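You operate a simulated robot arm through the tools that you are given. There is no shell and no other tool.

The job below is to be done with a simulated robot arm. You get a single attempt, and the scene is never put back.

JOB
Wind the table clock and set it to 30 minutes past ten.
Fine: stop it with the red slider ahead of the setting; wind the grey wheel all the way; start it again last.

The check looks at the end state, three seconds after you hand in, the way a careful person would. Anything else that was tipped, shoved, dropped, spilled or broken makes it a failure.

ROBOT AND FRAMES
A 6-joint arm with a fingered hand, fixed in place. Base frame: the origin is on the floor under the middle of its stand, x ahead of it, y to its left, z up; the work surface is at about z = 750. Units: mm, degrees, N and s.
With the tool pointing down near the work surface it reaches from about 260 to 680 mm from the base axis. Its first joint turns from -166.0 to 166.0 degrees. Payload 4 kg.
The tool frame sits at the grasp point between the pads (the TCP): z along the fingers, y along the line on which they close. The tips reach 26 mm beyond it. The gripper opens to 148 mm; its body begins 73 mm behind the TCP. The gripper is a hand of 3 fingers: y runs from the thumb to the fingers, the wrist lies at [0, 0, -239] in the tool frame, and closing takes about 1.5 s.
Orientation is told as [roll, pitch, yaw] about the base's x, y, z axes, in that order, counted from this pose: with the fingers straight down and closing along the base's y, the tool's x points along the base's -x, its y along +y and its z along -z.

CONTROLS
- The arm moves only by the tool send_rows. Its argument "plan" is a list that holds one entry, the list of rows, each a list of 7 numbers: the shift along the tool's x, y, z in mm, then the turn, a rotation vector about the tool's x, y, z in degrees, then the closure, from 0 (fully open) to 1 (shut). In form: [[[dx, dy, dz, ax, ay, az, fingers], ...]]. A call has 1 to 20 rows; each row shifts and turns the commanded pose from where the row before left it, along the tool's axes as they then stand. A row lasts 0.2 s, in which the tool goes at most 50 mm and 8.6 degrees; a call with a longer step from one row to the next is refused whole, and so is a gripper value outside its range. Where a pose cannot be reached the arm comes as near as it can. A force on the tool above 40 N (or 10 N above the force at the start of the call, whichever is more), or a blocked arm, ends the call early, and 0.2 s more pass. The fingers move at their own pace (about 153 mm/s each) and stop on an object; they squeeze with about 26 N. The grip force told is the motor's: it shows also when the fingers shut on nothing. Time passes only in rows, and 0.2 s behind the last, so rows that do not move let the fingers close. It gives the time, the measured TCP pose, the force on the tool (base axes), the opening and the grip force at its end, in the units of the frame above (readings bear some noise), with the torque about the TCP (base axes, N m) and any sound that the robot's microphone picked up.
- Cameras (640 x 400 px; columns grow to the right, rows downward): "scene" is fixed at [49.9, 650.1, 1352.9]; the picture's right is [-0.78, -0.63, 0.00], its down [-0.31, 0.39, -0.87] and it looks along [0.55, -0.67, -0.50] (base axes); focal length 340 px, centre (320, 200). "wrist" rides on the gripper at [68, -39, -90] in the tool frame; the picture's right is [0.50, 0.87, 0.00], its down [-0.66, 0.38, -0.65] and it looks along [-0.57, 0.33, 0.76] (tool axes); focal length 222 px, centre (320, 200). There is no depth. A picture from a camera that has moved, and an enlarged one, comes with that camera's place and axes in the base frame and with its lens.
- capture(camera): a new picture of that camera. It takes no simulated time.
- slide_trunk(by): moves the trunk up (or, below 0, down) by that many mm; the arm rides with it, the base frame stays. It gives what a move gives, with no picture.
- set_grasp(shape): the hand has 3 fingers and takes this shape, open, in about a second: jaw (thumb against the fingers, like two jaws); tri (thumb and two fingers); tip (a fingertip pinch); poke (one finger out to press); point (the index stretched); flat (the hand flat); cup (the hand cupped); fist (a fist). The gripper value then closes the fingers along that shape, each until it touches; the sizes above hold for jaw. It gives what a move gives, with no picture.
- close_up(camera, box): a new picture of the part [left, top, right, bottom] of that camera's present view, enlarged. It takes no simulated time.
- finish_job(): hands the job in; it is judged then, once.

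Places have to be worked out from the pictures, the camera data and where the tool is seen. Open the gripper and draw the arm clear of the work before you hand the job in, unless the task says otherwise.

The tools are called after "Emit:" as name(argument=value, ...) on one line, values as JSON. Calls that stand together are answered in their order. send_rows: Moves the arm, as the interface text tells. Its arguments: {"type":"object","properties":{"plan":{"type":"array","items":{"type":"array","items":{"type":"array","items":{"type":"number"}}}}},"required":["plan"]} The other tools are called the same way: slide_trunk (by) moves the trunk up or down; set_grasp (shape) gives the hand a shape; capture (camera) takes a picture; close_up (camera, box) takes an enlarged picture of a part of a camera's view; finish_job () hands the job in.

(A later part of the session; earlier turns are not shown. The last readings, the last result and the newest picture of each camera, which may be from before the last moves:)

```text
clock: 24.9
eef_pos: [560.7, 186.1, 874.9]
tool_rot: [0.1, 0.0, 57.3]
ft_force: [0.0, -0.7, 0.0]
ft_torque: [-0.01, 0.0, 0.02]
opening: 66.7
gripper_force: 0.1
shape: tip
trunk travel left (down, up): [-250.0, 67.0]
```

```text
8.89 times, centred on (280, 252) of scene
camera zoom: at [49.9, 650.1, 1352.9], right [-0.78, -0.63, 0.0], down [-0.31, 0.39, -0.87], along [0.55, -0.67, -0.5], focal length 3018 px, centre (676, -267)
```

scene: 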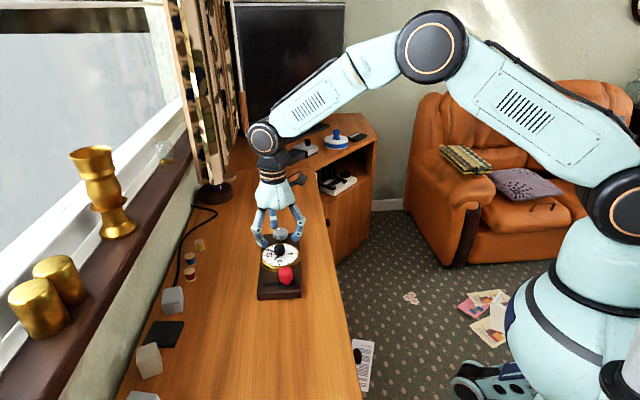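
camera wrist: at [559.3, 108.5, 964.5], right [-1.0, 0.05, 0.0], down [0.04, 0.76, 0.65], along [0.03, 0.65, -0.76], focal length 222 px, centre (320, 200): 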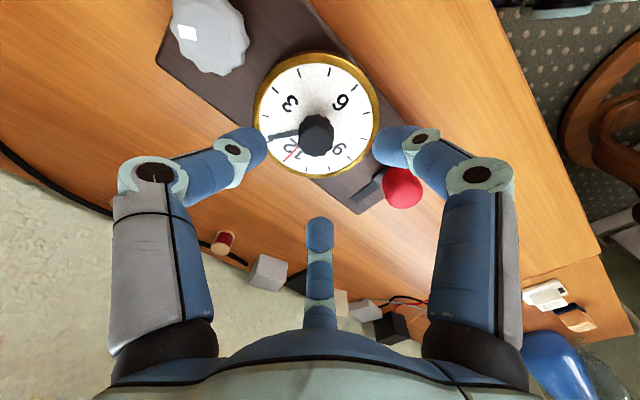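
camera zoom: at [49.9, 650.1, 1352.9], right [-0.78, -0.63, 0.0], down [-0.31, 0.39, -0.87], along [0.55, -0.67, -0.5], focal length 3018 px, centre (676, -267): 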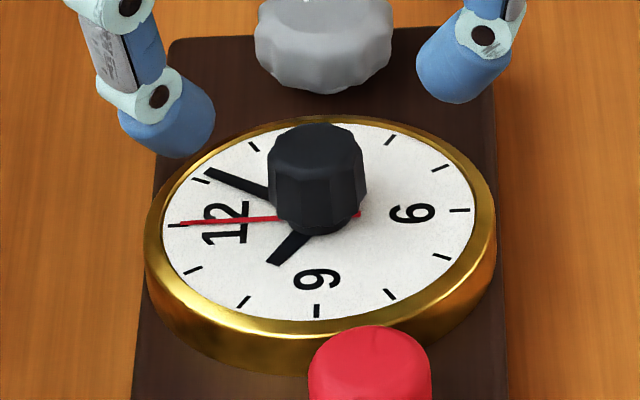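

In the wrist view the knob lies about 2 mm in +x and 5–8 mm in −y from the hand axis. I'll shift by (+2, −5.5), lower by 12 mm and measure again.

Emit:
send_rows(plan=[[[3.5, -4.6, 0, 0, 0, 0, 0.55], [0, 0, 12, 0, 0, 0, 0.55], [0, 0, 0, 0, 0, 0, 0.55]]])

Emit:
close_up(camera="wrist", box=[240, 40, 400, 180])

Emit:
close_up(camera="scene", box=[240, 210, 320, 285])

```text
clock: 25.7
eef_pos: [564.6, 179.1, 862.8]
tool_rot: [-0.1, 0.0, 57.3]
ft_force: [-0.6, 0.0, 0.0]
ft_torque: [0.0, -0.04, 0.02]
opening: 67.2
gripper_force: 0.2
shape: tip
trunk travel left (down, up): [-250.0, 67.0]
```

```text
2.86 times, centred on (320, 110) of wrist
camera zoom: at [561.8, 101.9, 953.2], right [-1.0, 0.05, 0.0], down [0.04, 0.76, 0.65], along [0.03, 0.65, -0.76], focal length 635 px, centre (320, 457)
```

zoom: 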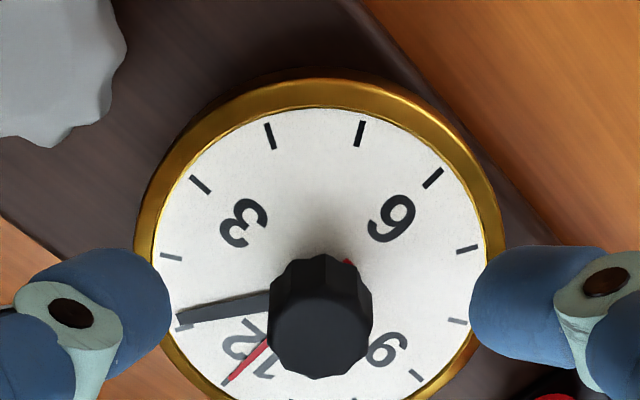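

```text
5.33 times, centred on (280, 248) of scene
camera zoom: at [49.9, 650.1, 1352.9], right [-0.78, -0.63, 0.0], down [-0.31, 0.39, -0.87], along [0.55, -0.67, -0.5], focal length 1810 px, centre (533, -53)
```

zoom: 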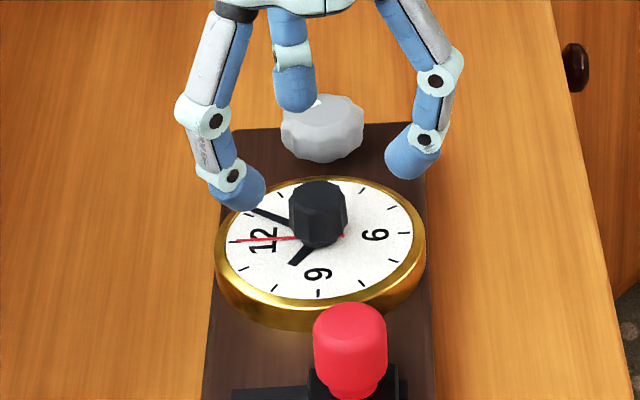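

The knob is now nearly centred, within about 1–2 mm. I'll nudge −1 mm in y and descend to TCP z≈845, which should leave the fingertips several mm above the clock hands.

Emit:
send_rows(plan=[[[0.84, -0.54, 9, 0, 0, 0, 0.6], [0, 0, 9, 0, 0, 0, 0.6], [0, 0, 0, 0, 0, 0, 0.6]]])

Emit:
close_up(camera="wrist", box=[220, 60, 420, 240])

Emit:
close_up(camera="scene", box=[240, 210, 320, 285])

```text
clock: 26.5
eef_pos: [563.2, 178.6, 845.7]
tool_rot: [0.0, -0.1, 57.3]
ft_force: [-0.1, -0.1, -1.2]
ft_torque: [0.01, 0.02, -0.05]
opening: 59.5
gripper_force: 0.1
shape: tip
trunk travel left (down, up): [-250.0, 67.0]
```

```text
2.22 times, centred on (320, 150) of wrist
camera zoom: at [560.7, 100.3, 934.9], right [-1.0, 0.05, 0.0], down [0.04, 0.76, 0.65], along [0.03, 0.65, -0.76], focal length 494 px, centre (320, 311)
```

zoom: 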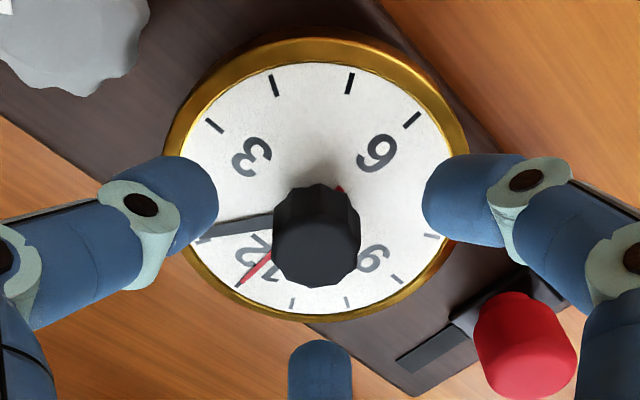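

```text
5.33 times, centred on (280, 248) of scene
camera zoom: at [49.9, 650.1, 1352.9], right [-0.78, -0.63, 0.0], down [-0.31, 0.39, -0.87], along [0.55, -0.67, -0.5], focal length 1810 px, centre (533, -53)
```

zoom: 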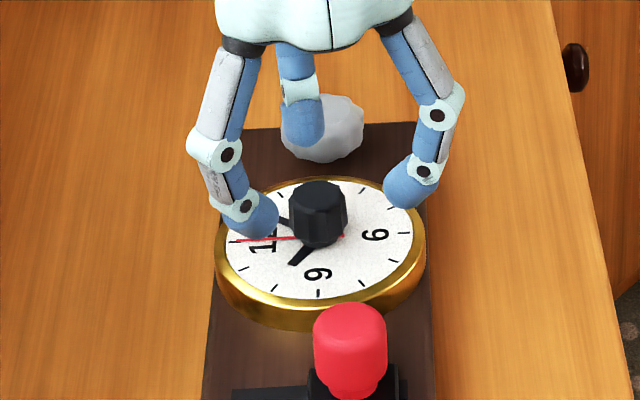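

The knob is well centred. I'll lower 5 mm more and close to just short of the knob, then check fingertip height against the hands.

Emit:
send_rows(plan=[[[-0.5, 0.3, 5, 0, 0, 0, 0.65], [0, 0, 0, 0, 0, 0, 0.72], [0, 0, 0, 0, 0, 0, 0.74], [0, 0, 0, 0, 0, 0, 0.74]]])

Emit:
close_up(camera="wrist", box=[220, 60, 420, 240])

Emit:
close_up(camera="scene", box=[255, 225, 305, 275])

```text
clock: 27.5
eef_pos: [562.1, 179.0, 840.7]
tool_rot: [0.0, 0.0, 57.3]
ft_force: [-0.9, 0.0, 0.1]
ft_torque: [-0.03, 0.0, 0.0]
opening: 39.1
gripper_force: 0.0
shape: tip
trunk travel left (down, up): [-250.0, 67.0]
```

```text
2.22 times, centred on (320, 150) of wrist
camera zoom: at [560.3, 100.9, 930.7], right [-1.0, 0.05, 0.0], down [0.04, 0.76, 0.65], along [0.03, 0.65, -0.76], focal length 494 px, centre (320, 311)
```

zoom: 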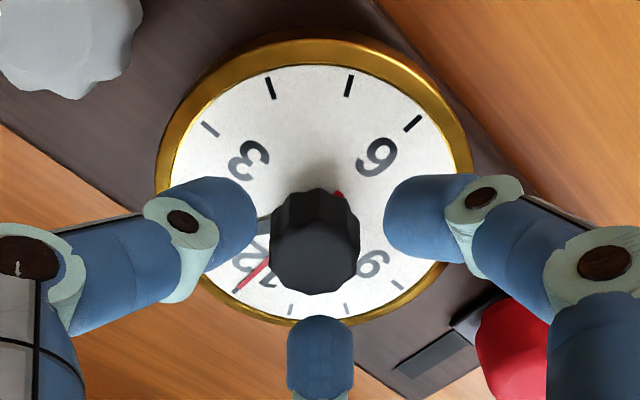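

```text
8.00 times, centred on (280, 250) of scene
camera zoom: at [49.9, 650.1, 1352.9], right [-0.78, -0.63, 0.0], down [-0.31, 0.39, -0.87], along [0.55, -0.67, -0.5], focal length 2716 px, centre (640, -200)
```

zoom: 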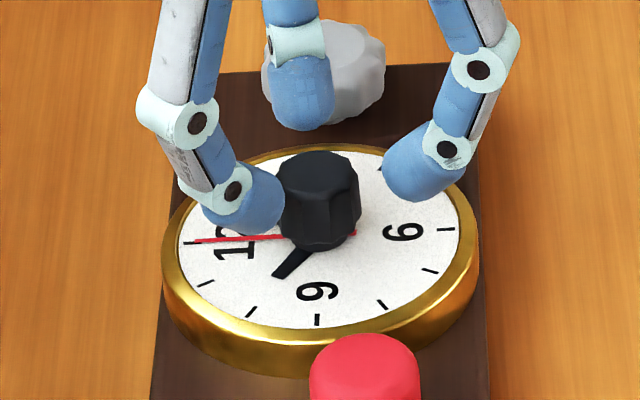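

The fingertips are level with the knob's mid-height and clear of the hands. I'll shift 1 mm in +x to equalise the gaps and close gently.

Emit:
send_rows(plan=[[[-0.54, -0.84, 0, 0, 0, 0, 0.74], [0, 0, 0, 0, 0, 0, 0.78], [0, 0, 0, 0, 0, 0, 0.8], [0, 0, 0, 0, 0, 0, 0.82], [0, 0, 0, 0, 0, 0, 0.84], [0, 0, 0, 0, 0, 0, 0.84]]])

Emit:
close_up(camera="wrist", box=[220, 60, 420, 240])

Emit:
close_up(camera="scene", box=[255, 225, 305, 275])

```text
clock: 28.9
eef_pos: [563.9, 178.8, 840.5]
tool_rot: [0.0, 0.0, 57.2]
ft_force: [0.1, -0.5, -0.4]
ft_torque: [-0.03, 0.02, 0.0]
opening: 23.8
gripper_force: 0.0
shape: tip
trunk travel left (down, up): [-250.0, 67.0]
```

```text
2.22 times, centred on (320, 150) of wrist
camera zoom: at [561.4, 101.6, 930.8], right [-1.0, 0.05, 0.0], down [0.04, 0.76, 0.65], along [0.03, 0.65, -0.76], focal length 494 px, centre (320, 311)
```

zoom: 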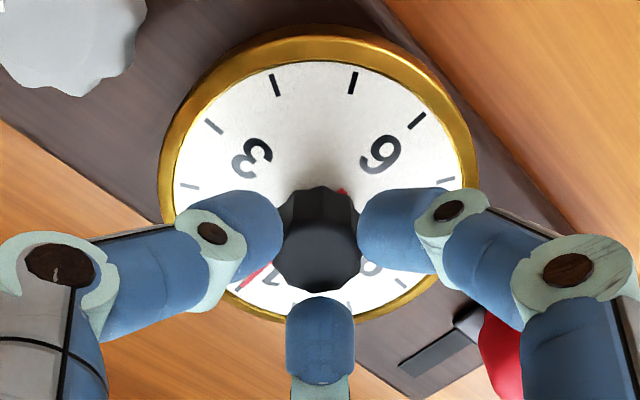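

```text
8.00 times, centred on (280, 250) of scene
camera zoom: at [49.9, 650.1, 1352.9], right [-0.78, -0.63, 0.0], down [-0.31, 0.39, -0.87], along [0.55, -0.67, -0.5], focal length 2716 px, centre (640, -200)
```

zoom: 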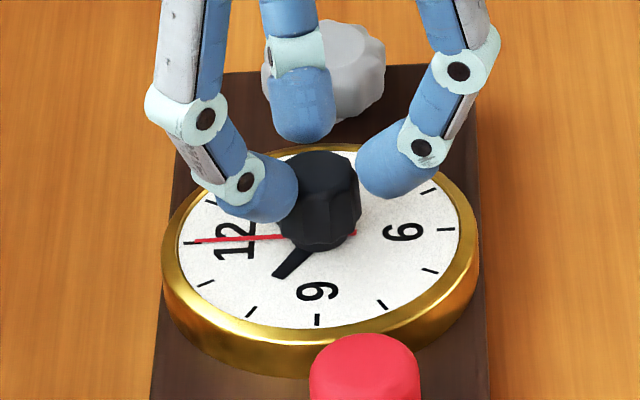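

The fingers are almost touching but not yet gripping (force 0). I'll close further until the grip force appears.

Emit:
send_rows(plan=[[[0, 0, 0, 0, 0, 0, 0.87], [0, 0, 0, 0, 0, 0, 0.9], [0, 0, 0, 0, 0, 0, 0.92], [0, 0, 0, 0, 0, 0, 0.92]]])

Emit:
close_up(camera="wrist", box=[220, 60, 420, 240])

Emit:
close_up(camera="scene", box=[255, 225, 305, 275])

```text
clock: 29.9
eef_pos: [564.0, 178.4, 840.7]
tool_rot: [-0.1, -0.1, 57.3]
ft_force: [-0.1, 3.0, 6.8]
ft_torque: [0.05, 0.03, -0.01]
opening: 14.6
gripper_force: 25.7
shape: tip
trunk travel left (down, up): [-250.0, 67.0]
```

```text
2.22 times, centred on (320, 150) of wrist
camera zoom: at [561.2, 101.8, 931.4], right [-1.0, 0.05, 0.0], down [0.03, 0.76, 0.65], along [0.03, 0.65, -0.76], focal length 494 px, centre (320, 311)
```

zoom: 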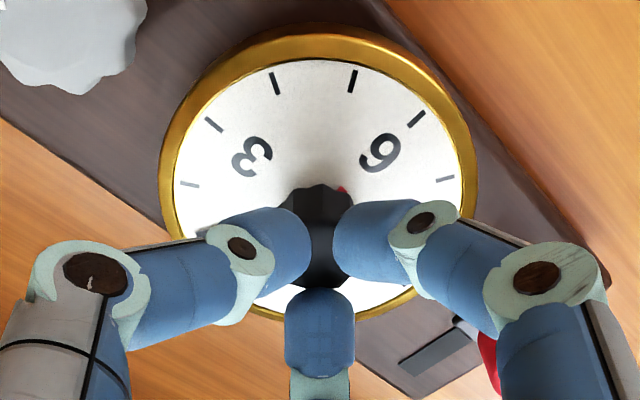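

```text
8.00 times, centred on (280, 250) of scene
camera zoom: at [49.9, 650.1, 1352.9], right [-0.78, -0.63, 0.0], down [-0.31, 0.39, -0.87], along [0.55, -0.67, -0.5], focal length 2716 px, centre (640, -200)
```

zoom: 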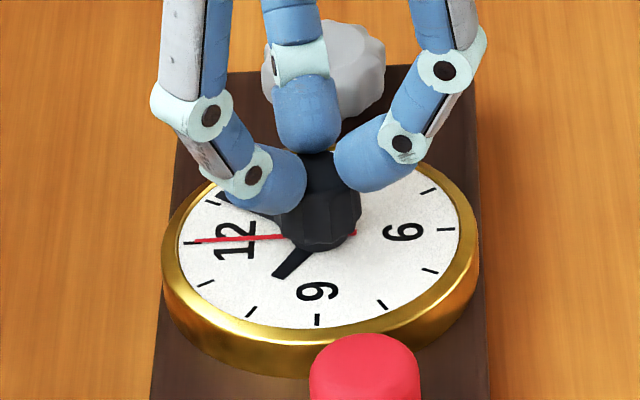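

The grip is on the knob's upper edge (opening 14.6, 6.8 N upward on the tool), so it might slip. I'll open slightly, lower 5 mm and regrip.

Emit:
send_rows(plan=[[[0, 0, 0, 0, 0, 0, 0.82], [0, 0, 0, 0, 0, 0, 0.76], [0, 0, 2.5, 0, 0, 0, 0.76], [0, 0, 2.5, 0, 0, 0, 0.76], [0, 0, 0, 0, 0, 0, 0.76]]])

Emit:
close_up(camera="scene", box=[255, 225, 305, 275])

Emit:
close_up(camera="wrist", box=[220, 60, 420, 240])

```text
clock: 31.1
eef_pos: [564.3, 179.7, 835.4]
tool_rot: [0.0, 0.0, 57.3]
ft_force: [-0.2, 0.9, 0.3]
ft_torque: [-0.02, -0.01, -0.01]
opening: 35.3
gripper_force: 0.1
shape: tip
trunk travel left (down, up): [-250.0, 67.0]
```

```text
8.00 times, centred on (280, 250) of scene
camera zoom: at [49.9, 650.1, 1352.9], right [-0.78, -0.63, 0.0], down [-0.31, 0.39, -0.87], along [0.55, -0.67, -0.5], focal length 2716 px, centre (640, -200)
```

zoom: 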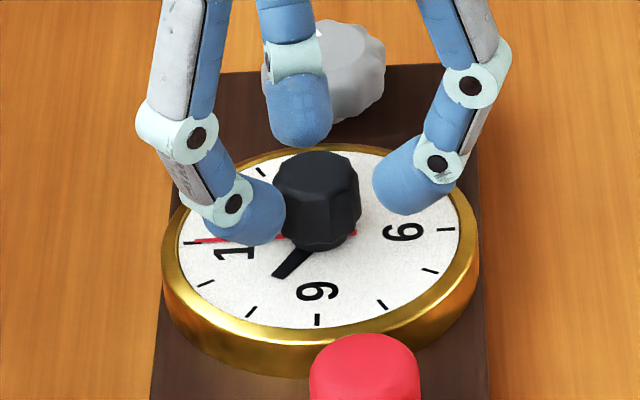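

```text
2.22 times, centred on (320, 150) of wrist
camera zoom: at [561.5, 101.8, 924.9], right [-1.0, 0.05, 0.0], down [0.04, 0.76, 0.65], along [0.03, 0.65, -0.76], focal length 494 px, centre (320, 311)
```

zoom: 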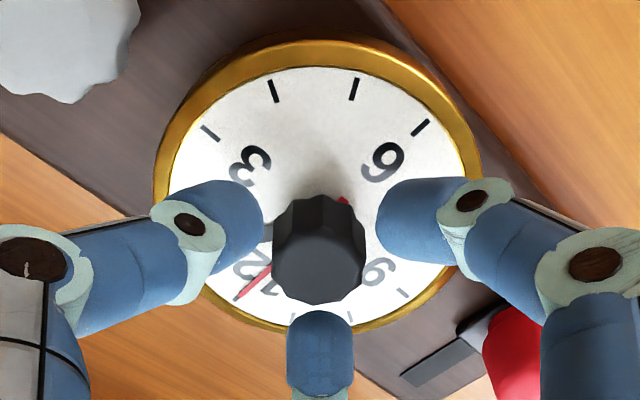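

The gaps are even all round and nothing is touching. I'll close onto the knob now.

Emit:
send_rows(plan=[[[0, 0, 0, 0, 0, 0, 0.8], [0, 0, 0, 0, 0, 0, 0.84], [0, 0, 0, 0, 0, 0, 0.87], [0, 0, 0, 0, 0, 0, 0.9], [0, 0, 0, 0, 0, 0, 0.9]]])

Emit:
close_up(camera="scene", box=[255, 225, 305, 275])

Emit:
close_up(camera="wrist", box=[220, 60, 420, 240])

```text
clock: 32.3
eef_pos: [564.4, 179.5, 835.2]
tool_rot: [0.1, -0.1, 57.3]
ft_force: [0.3, -0.7, -0.1]
ft_torque: [-0.01, -0.01, -0.03]
opening: 19.0
gripper_force: 26.3
shape: tip
trunk travel left (down, up): [-250.0, 67.0]
```

```text
8.00 times, centred on (280, 250) of scene
camera zoom: at [49.9, 650.1, 1352.9], right [-0.78, -0.63, 0.0], down [-0.31, 0.39, -0.87], along [0.55, -0.67, -0.5], focal length 2716 px, centre (640, -200)
```

zoom: 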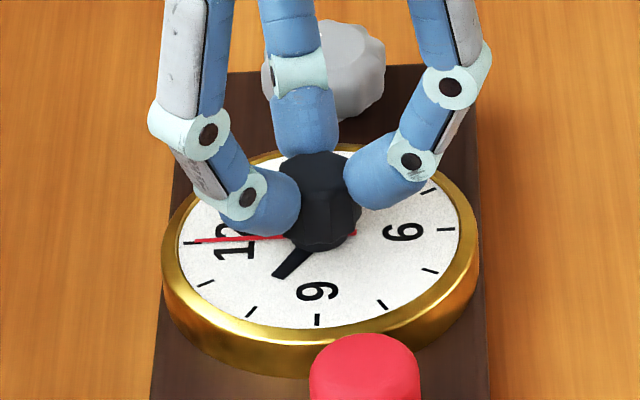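

```text
2.22 times, centred on (320, 150) of wrist
camera zoom: at [561.6, 101.7, 924.9], right [-1.0, 0.05, 0.0], down [0.04, 0.76, 0.65], along [0.03, 0.65, -0.76], focal length 494 px, centre (320, 311)
```

zoom: 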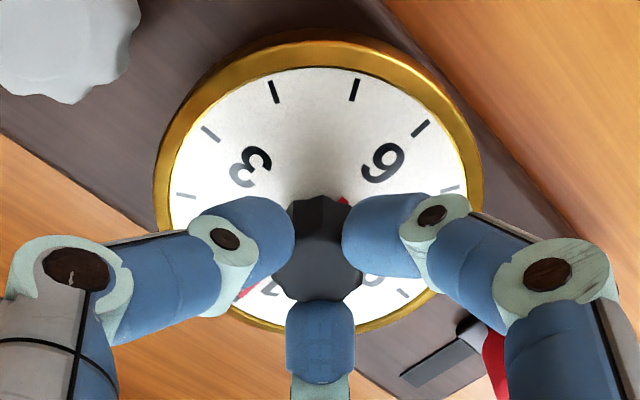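

I have a firm, balanced grip with no net force. I'll turn the knob clockwise by 24° first and check how the hands and the body respond.

Emit:
send_rows(plan=[[[0, 0, 0, 0, 0, 6, 0.9], [0, 0, 0, 0, 0, 6, 0.9], [0, 0, 0, 0, 0, 6, 0.9], [0, 0, 0, 0, 0, 6, 0.9], [0, 0, 0, 0, 0, 0, 0.9]]])

Emit:
close_up(camera="scene", box=[240, 210, 320, 305])

Emit:
capture(camera="wrist")

```text
clock: 33.5
eef_pos: [564.3, 180.0, 836.6]
tool_rot: [0.0, 0.1, 33.2]
ft_force: [-3.6, 0.5, -1.5]
ft_torque: [-0.04, 0.08, 0.0]
opening: 18.9
gripper_force: 25.4
shape: tip
trunk travel left (down, up): [-250.0, 67.0]
```

```text
4.21 times, centred on (280, 258) of scene
camera zoom: at [49.9, 650.1, 1352.9], right [-0.78, -0.63, 0.0], down [-0.31, 0.39, -0.87], along [0.55, -0.67, -0.5], focal length 1429 px, centre (488, -42)
```

zoom: 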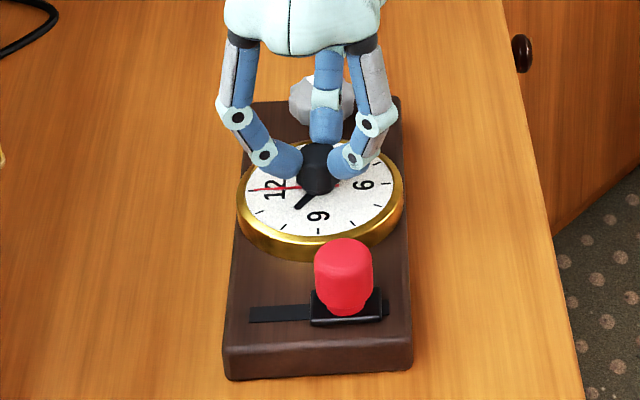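

```text
taken
camera wrist: at [530.3, 110.2, 926.0], right [-0.89, 0.45, 0.0], down [0.34, 0.68, 0.65], along [0.29, 0.58, -0.76], focal length 222 px, centre (320, 200)
```

wrist: 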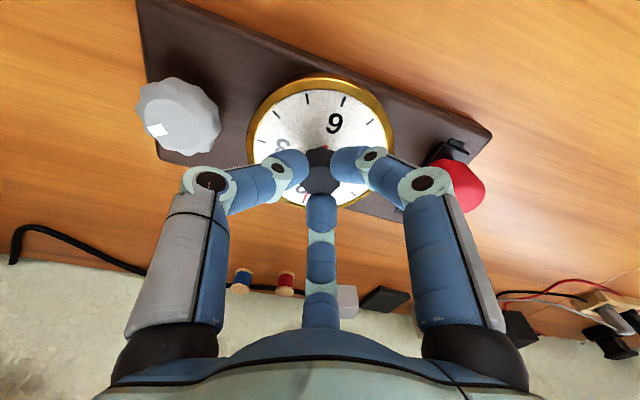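

The clock body stayed put and forces are low. I'll turn another 36° and look again.

Emit:
send_rows(plan=[[[0.3, 0.2, 0, 0, 0, 6, 0.9], [0, 0, 0, 0, 0, 6, 0.9], [0, 0, 0, 0, 0, 6, 0.9], [0, 0, 0, 0, 0, 6, 0.9], [0, 0, 0, 0, 0, 6, 0.9], [0, 0, 0, 0, 0, 6, 0.9], [0, 0, 0, 0, 0, 0, 0.9]]])

Emit:
close_up(camera="scene", box=[255, 225, 305, 275])

Emit:
close_up(camera="wrist", box=[220, 60, 420, 240])

```text
clock: 35.1
eef_pos: [564.4, 180.0, 836.4]
tool_rot: [0.0, 0.1, -2.7]
ft_force: [-1.3, 1.5, -0.5]
ft_torque: [0.05, 0.08, 0.0]
opening: 18.6
gripper_force: 26.3
shape: tip
trunk travel left (down, up): [-250.0, 67.0]
```

```text
8.00 times, centred on (280, 250) of scene
camera zoom: at [49.9, 650.1, 1352.9], right [-0.78, -0.63, 0.0], down [-0.31, 0.39, -0.87], along [0.55, -0.67, -0.5], focal length 2716 px, centre (640, -200)
```

zoom: 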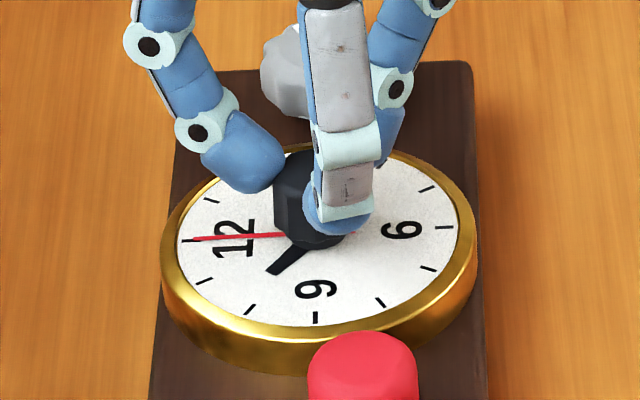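

```text
2.22 times, centred on (320, 150) of wrist
camera zoom: at [496.1, 144.3, 926.4], right [-0.46, 0.89, 0.0], down [0.67, 0.35, 0.65], along [0.58, 0.3, -0.76], focal length 494 px, centre (320, 311)
```

zoom: 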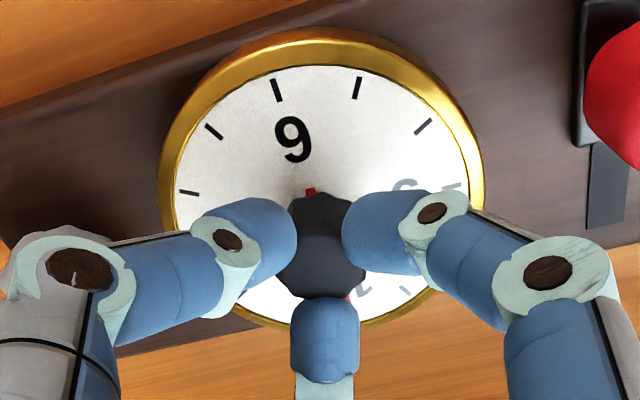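

The minute hand has swung round toward 3 (hidden behind the knob) and the hour hand crept correspondingly, so knob and minute hand appear to be 1:1. From the earlier views the minute hand started at about 36° past 12, so roughly 84° remain; I'll turn 42° more and check.

Emit:
send_rows(plan=[[[0, 0, 0, 0, 0, 6, 0.9], [0, 0, 0, 0, 0, 6, 0.9], [0, 0, 0, 0, 0, 6, 0.9], [0, 0, 0, 0, 0, 6, 0.9], [0, 0, 0, 0, 0, 6, 0.9], [0, 0, 0, 0, 0, 6, 0.9], [0, 0, 0, 0, 0, 6, 0.9], [0, 0, 0, 0, 0, 0, 0.9]]])

Emit:
close_up(camera="scene", box=[255, 225, 305, 275])

Emit:
close_up(camera="wrist", box=[220, 60, 420, 240])

```text
clock: 36.9
eef_pos: [564.1, 179.9, 836.4]
tool_rot: [0.0, 0.0, -44.8]
ft_force: [-0.5, 7.1, 1.7]
ft_torque: [0.16, 0.02, 0.02]
opening: 18.2
gripper_force: 25.7
shape: tip
trunk travel left (down, up): [-250.0, 67.0]
```

```text
8.00 times, centred on (280, 250) of scene
camera zoom: at [49.9, 650.1, 1352.9], right [-0.78, -0.63, 0.0], down [-0.31, 0.39, -0.87], along [0.55, -0.67, -0.5], focal length 2716 px, centre (640, -200)
```

zoom: 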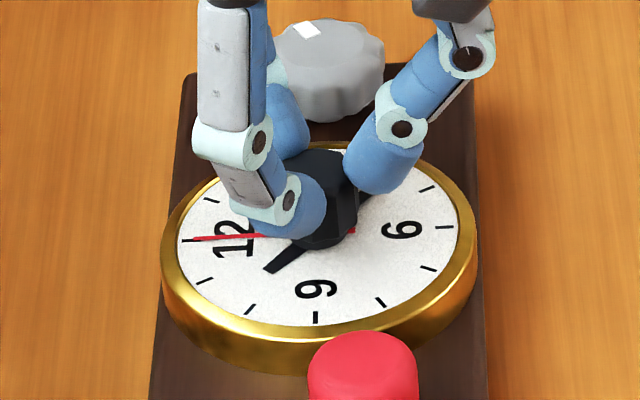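

```text
2.22 times, centred on (320, 150) of wrist
camera zoom: at [489.7, 200.3, 926.1], right [0.26, 0.97, 0.0], down [0.73, -0.19, 0.65], along [0.63, -0.17, -0.76], focal length 494 px, centre (320, 311)
```

zoom: 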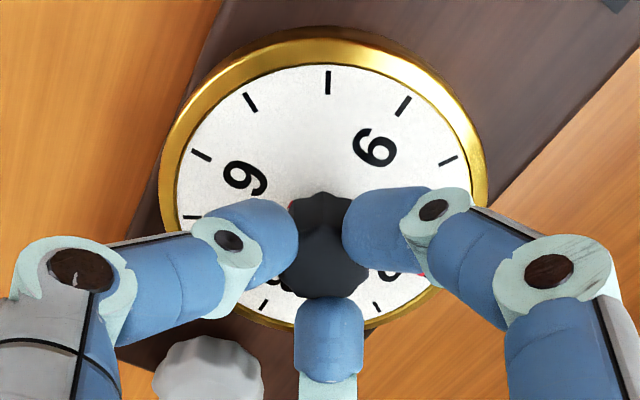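

The minute hand is now visible between 3 and 6, as expected, though a side load of 7 N has built up. I'll relieve it with a small shift and turn 36° more.

Emit:
send_rows(plan=[[[0.45, 0.45, 0, 0, 0, 6, 0.9], [0, 0, 0, 0, 0, 6, 0.9], [0, 0, 0, 0, 0, 6, 0.9], [0, 0, 0, 0, 0, 6, 0.9], [0, 0, 0, 0, 0, 6, 0.9], [0, 0, 0, 0, 0, 6, 0.9], [0, 0, 0, 0, 0, 0, 0.9]]])

Emit:
close_up(camera="scene", box=[255, 225, 305, 275])

Emit:
close_up(camera="wrist", box=[220, 60, 420, 240])

```text
clock: 38.5
eef_pos: [564.4, 180.1, 835.7]
tool_rot: [0.0, 0.0, -80.8]
ft_force: [1.4, 7.2, -0.2]
ft_torque: [0.2, 0.01, -0.01]
opening: 18.2
gripper_force: 26.0
shape: tip
trunk travel left (down, up): [-250.0, 67.0]
```

```text
8.00 times, centred on (280, 250) of scene
camera zoom: at [49.9, 650.1, 1352.9], right [-0.78, -0.63, 0.0], down [-0.31, 0.39, -0.87], along [0.55, -0.67, -0.5], focal length 2716 px, centre (640, -200)
```

zoom: 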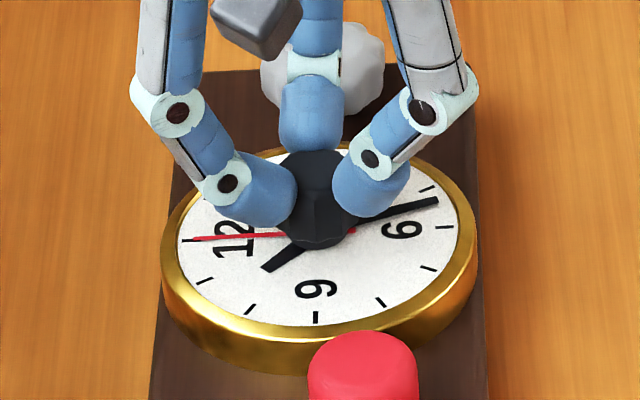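

```text
2.22 times, centred on (320, 150) of wrist
camera zoom: at [516.3, 240.9, 926.1], right [0.77, 0.63, 0.0], down [0.48, -0.59, 0.65], along [0.41, -0.51, -0.76], focal length 494 px, centre (320, 311)
```

zoom: 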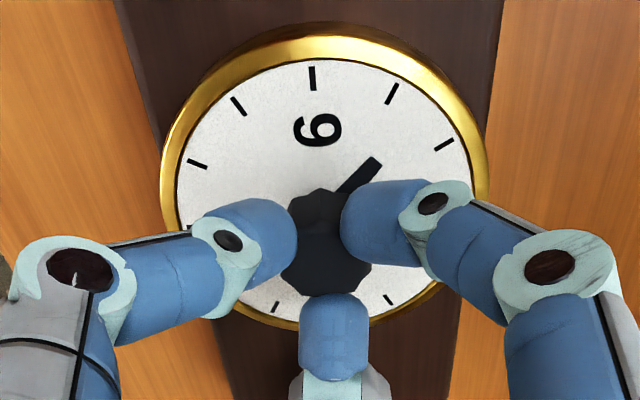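

The minute hand tip is now about a third of the way from tick 5 to tick 6 (about 162°), so roughly 18° remain: there was a little slip or wind-up. I'll relieve the side load and turn 15° more.

Emit:
send_rows(plan=[[[0.6, 0.1, 0, 0, 0, 5, 0.9], [0, 0, 0, 0, 0, 5, 0.9], [0, 0, 0, 0, 0, 5, 0.9], [0, 0, 0, 0, 0, 0, 0.9]]])

Emit:
close_up(camera="scene", box=[255, 225, 305, 275])

Emit:
close_up(camera="wrist", box=[220, 60, 420, 240])

```text
clock: 39.5
eef_pos: [565.1, 180.0, 835.9]
tool_rot: [0.0, 0.0, -95.8]
ft_force: [0.2, 4.6, 0.4]
ft_torque: [0.09, -0.01, 0.04]
opening: 18.2
gripper_force: 26.4
shape: tip
trunk travel left (down, up): [-250.0, 67.0]
```

```text
8.00 times, centred on (280, 250) of scene
camera zoom: at [49.9, 650.1, 1352.9], right [-0.78, -0.63, 0.0], down [-0.31, 0.39, -0.87], along [0.55, -0.67, -0.5], focal length 2716 px, centre (640, -200)
```

zoom: 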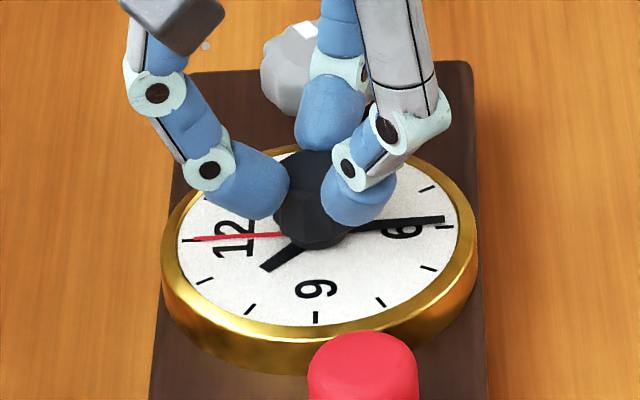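

```text
2.22 times, centred on (320, 150) of wrist
camera zoom: at [533.7, 252.0, 926.1], right [0.91, 0.41, 0.0], down [0.31, -0.69, 0.65], along [0.27, -0.6, -0.76], focal length 494 px, centre (320, 311)
```

zoom: 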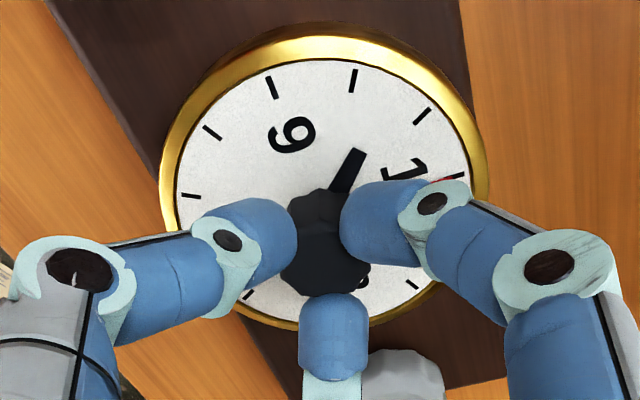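

The hand is now very near the 6 tick. To read it without parallax I'll relieve the side load, open the fingers, lift and look from above.

Emit:
send_rows(plan=[[[0.5, 0, 0, 0, 0, 0, 0.9], [0, 0, 0, 0, 0, 0, 0.86], [0, 0, 0, 0, 0, 0, 0.8], [0, 0, 0, 0, 0, 0, 0.72], [0, 0, 0, 0, 0, 0, 0.65], [0, 0, -10, 0, 0, 0, 0.6], [0, 0, -20, 0, 0, 0, 0.5], [0, 0, -25, 0, 0, 0, 0.5], [0, 0, -25, 0, 0, 0, 0.5], [0, 0, 0, 0, 0, 0, 0.5]]])

Emit:
capture(camera="wrist")

Emit:
close_up(camera="scene", box=[255, 225, 305, 275])

```text
clock: 41.7
eef_pos: [561.8, 181.1, 915.8]
tool_rot: [0.1, 0.0, -95.8]
ft_force: [-0.2, -0.6, -0.6]
ft_torque: [0.01, -0.02, 0.01]
opening: 73.3
gripper_force: 0.1
shape: tip
trunk travel left (down, up): [-250.0, 67.0]
```

```text
taken
camera wrist: at [532.2, 251.8, 1005.9], right [0.91, 0.41, 0.0], down [0.31, -0.69, 0.65], along [0.27, -0.6, -0.76], focal length 222 px, centre (320, 200)
```

wrist: 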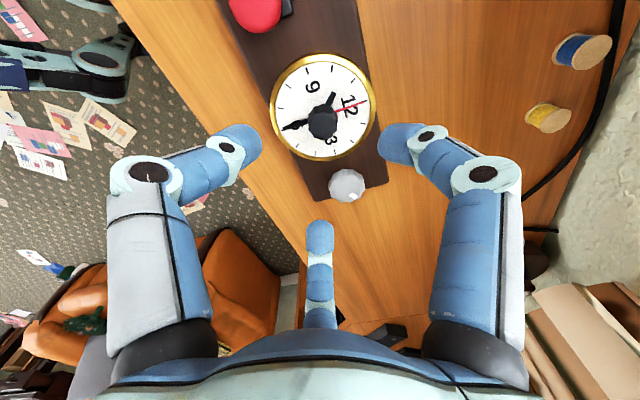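

```text
8.00 times, centred on (280, 250) of scene
camera zoom: at [49.9, 650.1, 1352.9], right [-0.78, -0.63, 0.0], down [-0.31, 0.39, -0.87], along [0.55, -0.67, -0.5], focal length 2716 px, centre (640, -200)
```

zoom: 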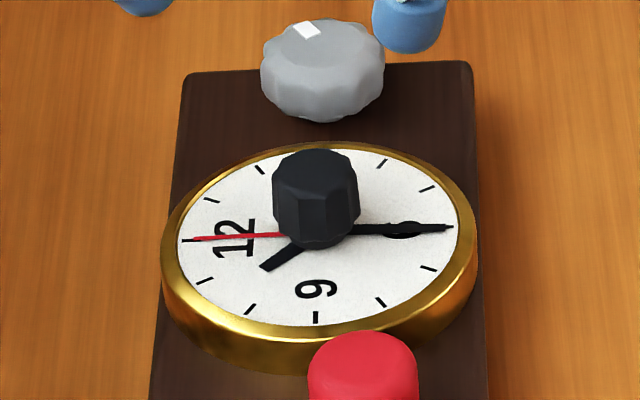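

The hand now covers the 6 tick. I'll enlarge the wrist view to read the minute and hour hands more accurately.

Emit:
close_up(camera="wrist", box=[265, 48, 380, 165])

Emit:
close_up(camera="scene", box=[262, 238, 302, 268])

```text
3.42 times, centred on (322, 106) of wrist
camera zoom: at [532.2, 251.8, 1005.9], right [0.91, 0.41, 0.0], down [0.31, -0.69, 0.65], along [0.27, -0.6, -0.76], focal length 759 px, centre (312, 520)
```

zoom: 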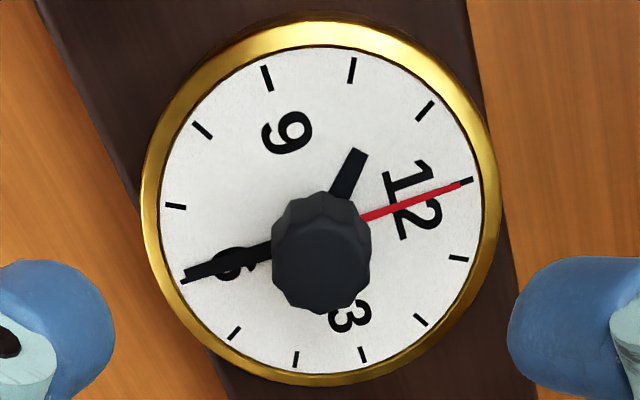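

```text
13.33 times, centred on (282, 253) of scene
camera zoom: at [49.9, 650.1, 1352.9], right [-0.78, -0.63, 0.0], down [-0.31, 0.39, -0.87], along [0.55, -0.67, -0.5], focal length 4526 px, centre (827, -507)
```

zoom: 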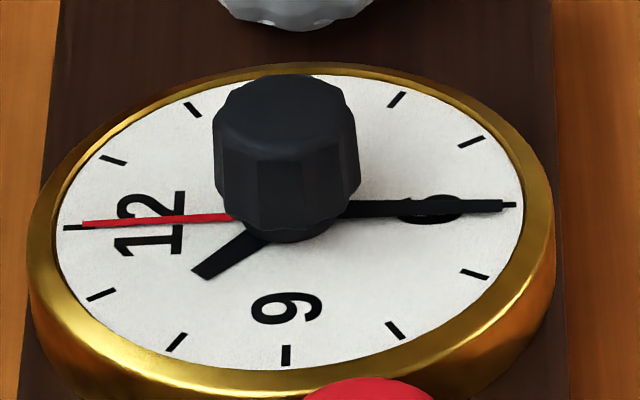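

Accounting for the hand's height above the face, both views suggest it's a few degrees past 6 (about 30.7 min). I'll rotate the hand so the camera looks exactly along the 12–6 line, which removes the parallax ambiguity.

Emit:
send_rows(plan=[[[0, 0, 0, 0, 0, -8.4, 0.5], [0, 0, 0, 0, 0, -8.4, 0.5], [0, 0, 0, 0, 0, -8.4, 0.5], [0, 0, 0, 0, 0, -8.4, 0.5], [0, 0, 0, 0, 0, -8.4, 0.5], [0, 0, 0, 0, 0, -8.4, 0.5], [0, 0, 0, 0, 0, -8.4, 0.5], [0, 0, 0, 0, 0, -8.4, 0.5], [0, 0, 0, 0, 0, -8.4, 0.5], [0, 0, 0, 0, 0, -8.4, 0.5], [0, 0, 0, 0, 0, -8.4, 0.5], [0, 0, 0, 0, 0, -8.4, 0.5], [0, 0, 0, 0, 0, -8.4, 0.5], [0, 0, 0, 0, 0, 0, 0.5]]])

Emit:
capture(camera="wrist")

Emit:
close_up(camera="wrist", box=[260, 48, 380, 165])

```text
clock: 44.7
eef_pos: [562.5, 181.6, 915.7]
tool_rot: [0.0, 0.0, 13.6]
ft_force: [0.7, 0.1, 0.4]
ft_torque: [0.0, -0.02, 0.01]
opening: 73.2
gripper_force: 0.1
shape: tip
trunk travel left (down, up): [-250.0, 67.0]
```

```text
taken
camera wrist: at [508.3, 127.8, 1005.5], right [-0.69, 0.72, 0.0], down [0.55, 0.52, 0.65], along [0.47, 0.45, -0.76], focal length 222 px, centre (320, 200)
```

wrist: 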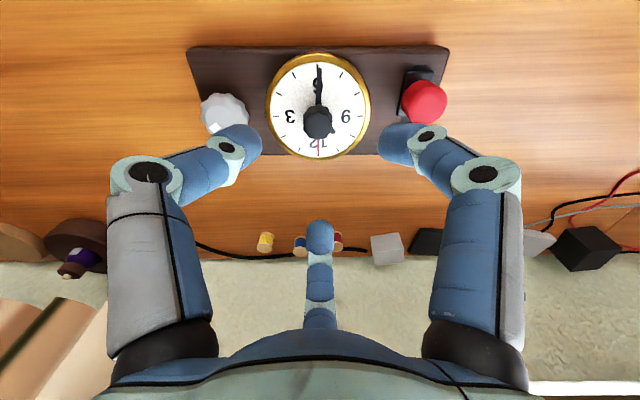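

```text
3.42 times, centred on (320, 106) of wrist
camera zoom: at [508.3, 127.8, 1005.5], right [-0.69, 0.72, 0.0], down [0.55, 0.52, 0.65], along [0.47, 0.45, -0.76], focal length 759 px, centre (320, 520)
```

zoom: 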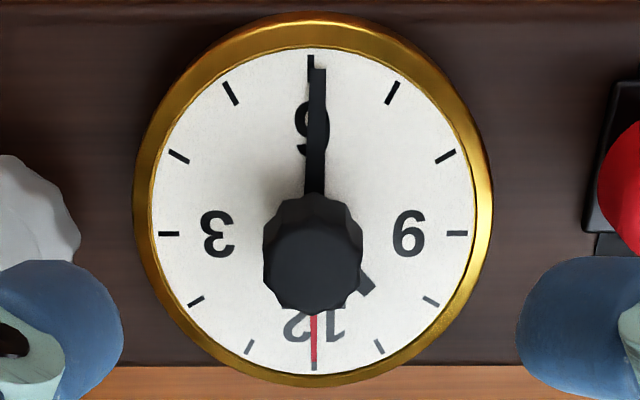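

Looking along the 12–6 line, the minute hand is about 3° past the 6 tick (about 10:30.5), so the setting is essentially right and I can fine-trim later. Next is winding: I'll move above the grey wheel at about (620,117), turn the hand to yaw ≈ 72° so no finger faces the dial, and look.

Emit:
send_rows(plan=[[[-20.1, -38, 0, 0, 0, 0, 0.5], [-20.1, -38, 0, 0, 0, 0, 0.5], [0, 0, 0, 0, 0, -8.4, 0.5], [0, 0, 0, 0, 0, -8.4, 0.5], [0, 0, 0, 0, 0, -8.4, 0.5], [0, 0, 0, 0, 0, -8.4, 0.5], [0, 0, 15, 0, 0, 0, 0.5], [0, 0, 15, 0, 0, 0, 0.5], [0, 0, 0, 0, 0, 0, 0.5]]])

Emit:
capture(camera="wrist")

Emit:
close_up(camera="scene", box=[240, 200, 320, 290])

```text
clock: 46.7
eef_pos: [621.2, 115.1, 885.6]
tool_rot: [0.0, 0.0, 47.0]
ft_force: [0.2, -0.1, -0.2]
ft_torque: [0.04, -0.04, -0.02]
opening: 73.3
gripper_force: 0.1
shape: tip
trunk travel left (down, up): [-250.0, 67.0]
```

```text
taken
camera wrist: at [604.8, 39.8, 975.7], right [-0.97, 0.22, 0.0], down [0.17, 0.74, 0.65], along [0.15, 0.64, -0.76], focal length 222 px, centre (320, 200)
```

wrist: 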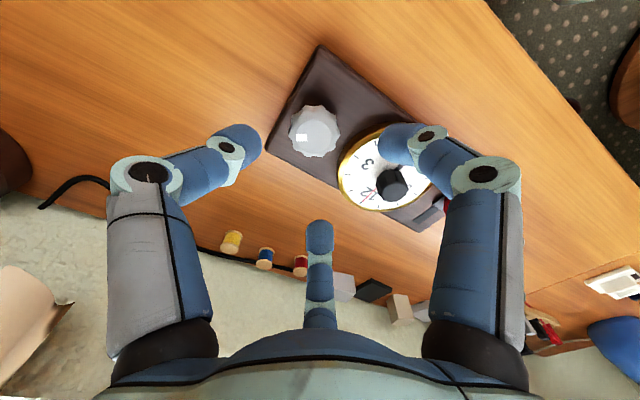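

```text
4.44 times, centred on (280, 245) of scene
camera zoom: at [49.9, 650.1, 1352.9], right [-0.78, -0.63, 0.0], down [-0.31, 0.39, -0.87], along [0.55, -0.67, -0.5], focal length 1509 px, centre (498, 0)
```

zoom: 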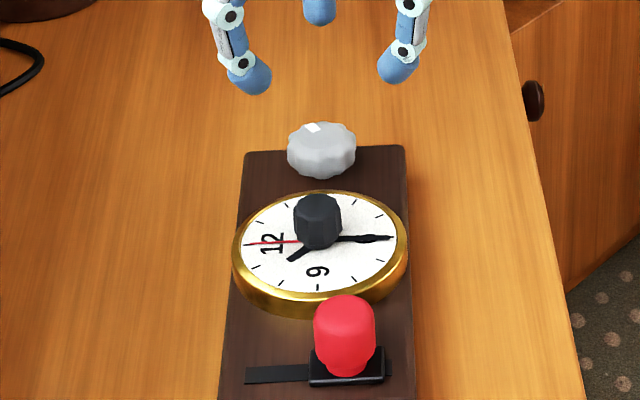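

The wheel lies about 4 mm to one side of the hand axis. I'll shift (+3, −2.5), descend 30 mm and re-measure.

Emit:
send_rows(plan=[[[-0.2, -3.9, 0, 0, 0, 0, 0.5], [0, 0, 15, 0, 0, 0, 0.5], [0, 0, 15, 0, 0, 0, 0.5], [0, 0, 0, 0, 0, 0, 0.5]]])

Emit:
close_up(camera="wrist", box=[220, 60, 420, 240])

Emit:
close_up(camera="scene", box=[240, 200, 320, 290])

```text
clock: 47.7
eef_pos: [624.7, 112.0, 854.5]
tool_rot: [-0.1, 0.1, 47.2]
ft_force: [0.4, 0.5, -0.2]
ft_torque: [0.02, 0.02, -0.01]
opening: 73.3
gripper_force: 0.0
shape: tip
trunk travel left (down, up): [-250.0, 67.0]
```

```text
2.22 times, centred on (320, 150) of wrist
camera zoom: at [608.4, 37.3, 945.7], right [-0.97, 0.22, 0.0], down [0.17, 0.74, 0.65], along [0.15, 0.64, -0.76], focal length 494 px, centre (320, 311)
```

zoom: 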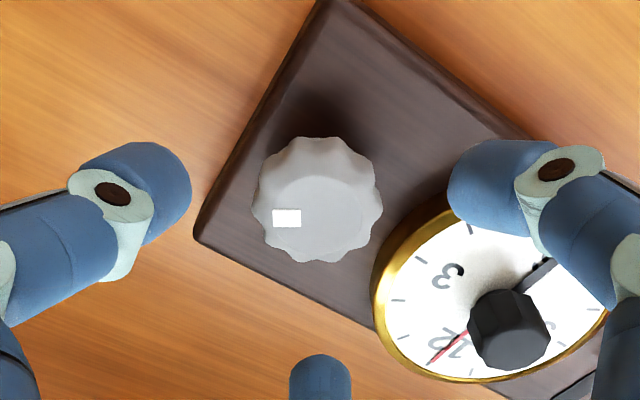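

```text
4.44 times, centred on (280, 245) of scene
camera zoom: at [49.9, 650.1, 1352.9], right [-0.78, -0.63, 0.0], down [-0.31, 0.39, -0.87], along [0.55, -0.67, -0.5], focal length 1509 px, centre (498, 0)
```

zoom: 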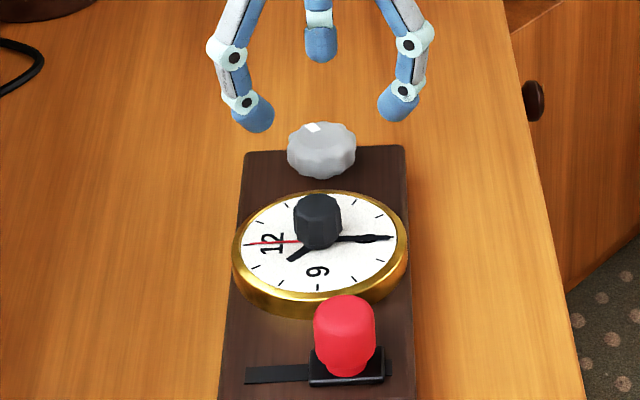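

The wheel is centred to about 1 mm. I'll nudge +1 mm in x, partially close, and descend to TCP z≈832 to judge fingertip height against the wheel and the dial rim.

Emit:
send_rows(plan=[[[-0.68, -0.73, 8, 0, 0, 0, 0.6], [0, 0, 8, 0, 0, 0, 0.62], [0, 0, 7.5, 0, 0, 0, 0.65], [0, 0, 0, 0, 0, 0, 0.65]]])

Emit:
close_up(camera="wrist", box=[220, 80, 420, 260])

Emit:
close_up(camera="scene", box=[255, 215, 305, 265])

```text
clock: 48.7
eef_pos: [625.3, 112.4, 832.3]
tool_rot: [0.0, -0.1, 47.0]
ft_force: [-0.2, -0.5, 0.8]
ft_torque: [0.02, -0.01, -0.04]
opening: 52.1
gripper_force: 0.1
shape: tip
trunk travel left (down, up): [-250.0, 67.0]
```

```text
2.22 times, centred on (320, 170) of wrist
camera zoom: at [608.8, 37.6, 922.4], right [-0.97, 0.22, 0.0], down [0.17, 0.74, 0.65], along [0.15, 0.64, -0.76], focal length 494 px, centre (320, 267)
```

zoom: 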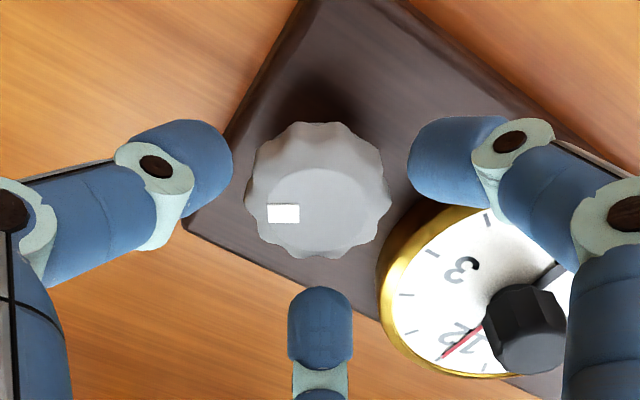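

```text
8.00 times, centred on (280, 240) of scene
camera zoom: at [49.9, 650.1, 1352.9], right [-0.78, -0.63, 0.0], down [-0.31, 0.39, -0.87], along [0.55, -0.67, -0.5], focal length 2716 px, centre (640, -120)
```

zoom: 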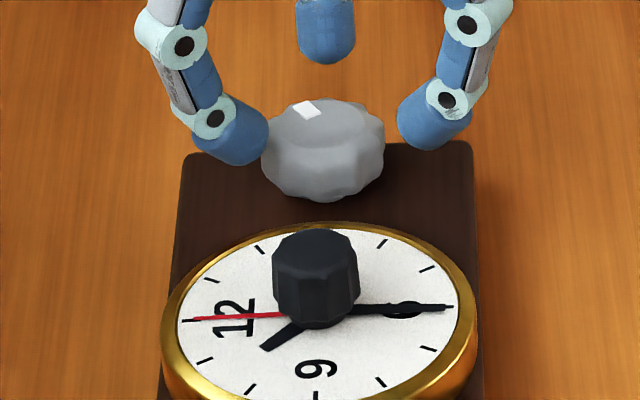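

Fingertips are about 26 mm below the TCP and at the wheel's top level now. I'll shift about 1 mm, lower to TCP z≈823 and close to just before contact.

Emit:
send_rows(plan=[[[1.0, -0.5, 4.7, 0, 0, 0, 0.65], [0, 0, 4.7, 0, 0, 0, 0.68], [0, 0, 0, 0, 0, 0, 0.7], [0, 0, 0, 0, 0, 0, 0.7]]])

Emit:
close_up(camera="wrist", box=[220, 80, 420, 260])

Emit:
close_up(camera="scene", box=[255, 215, 305, 265])

```text
clock: 49.7
eef_pos: [626.3, 113.3, 820.8]
tool_rot: [0.0, 0.0, 47.2]
ft_force: [0.0, 1.1, 1.3]
ft_torque: [0.04, 0.01, 0.0]
opening: 45.3
gripper_force: 0.2
shape: tip
trunk travel left (down, up): [-250.0, 67.0]
```

```text
2.22 times, centred on (320, 170) of wrist
camera zoom: at [609.2, 37.9, 911.5], right [-0.97, 0.22, 0.0], down [0.17, 0.74, 0.65], along [0.15, 0.64, -0.76], focal length 494 px, centre (320, 267)
```

zoom: 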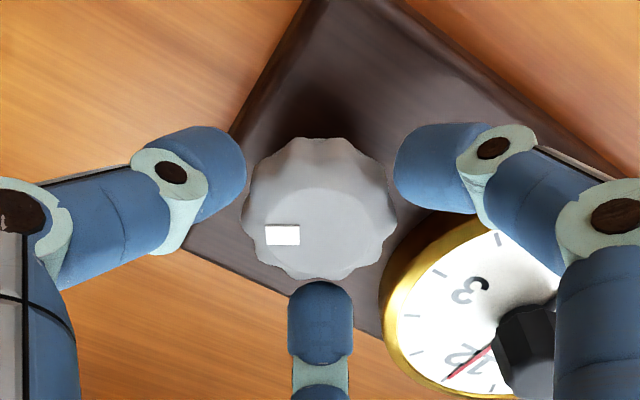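

```text
8.00 times, centred on (280, 240) of scene
camera zoom: at [49.9, 650.1, 1352.9], right [-0.78, -0.63, 0.0], down [-0.31, 0.39, -0.87], along [0.55, -0.67, -0.5], focal length 2716 px, centre (640, -120)
```

zoom: 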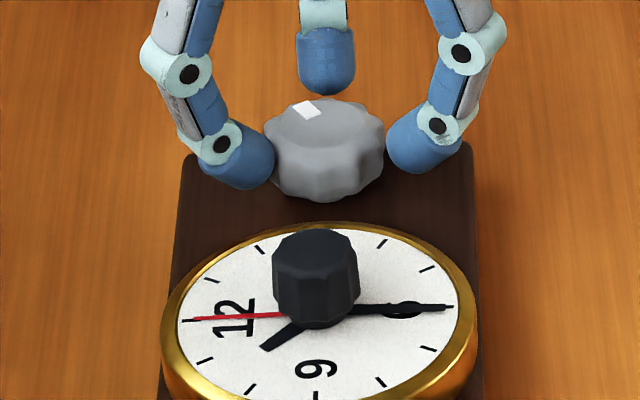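

The fingertips are evenly around the wheel at mid-height. I'll close gently to grip it.

Emit:
send_rows(plan=[[[0, 0, 0, 0, 0, 0, 0.73], [0, 0, 0, 0, 0, 0, 0.76], [0, 0, 0, 0, 0, 0, 0.79], [0, 0, 0, 0, 0, 0, 0.82], [0, 0, 0, 0, 0, 0, 0.82]]])

Emit:
close_up(camera="wrist", box=[220, 80, 420, 260])

Emit:
close_up(camera="scene", box=[255, 215, 305, 265])

```text
clock: 50.9
eef_pos: [625.7, 112.5, 820.6]
tool_rot: [0.0, 0.1, 47.1]
ft_force: [-1.4, -1.2, 0.6]
ft_torque: [-0.01, -0.04, 0.01]
opening: 35.5
gripper_force: 26.0
shape: tip
trunk travel left (down, up): [-250.0, 67.0]
```

```text
2.22 times, centred on (320, 170) of wrist
camera zoom: at [609.2, 37.7, 911.1], right [-0.97, 0.22, 0.0], down [0.17, 0.74, 0.65], along [0.15, 0.64, -0.76], focal length 494 px, centre (320, 267)
```

zoom: 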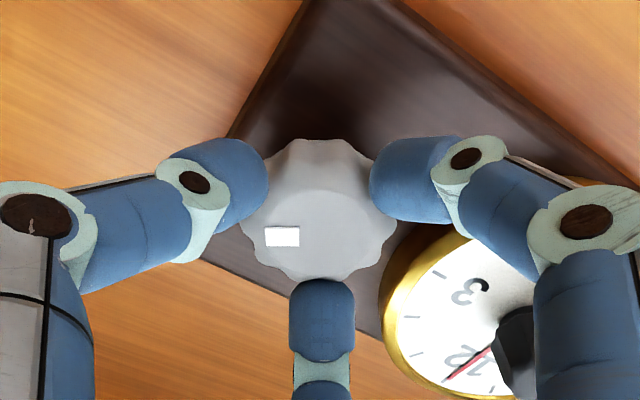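

```text
8.00 times, centred on (280, 240) of scene
camera zoom: at [49.9, 650.1, 1352.9], right [-0.78, -0.63, 0.0], down [-0.31, 0.39, -0.87], along [0.55, -0.67, -0.5], focal length 2716 px, centre (640, -120)
```

zoom: 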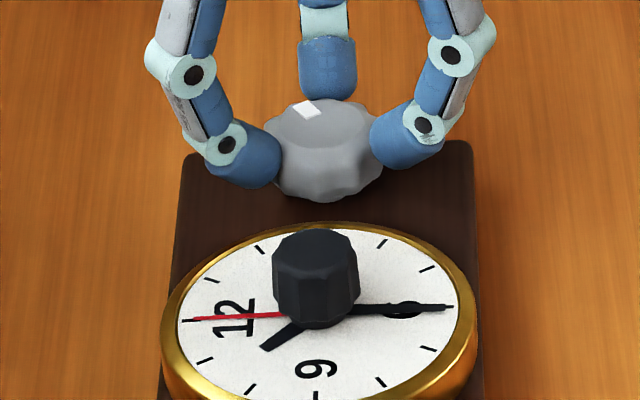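

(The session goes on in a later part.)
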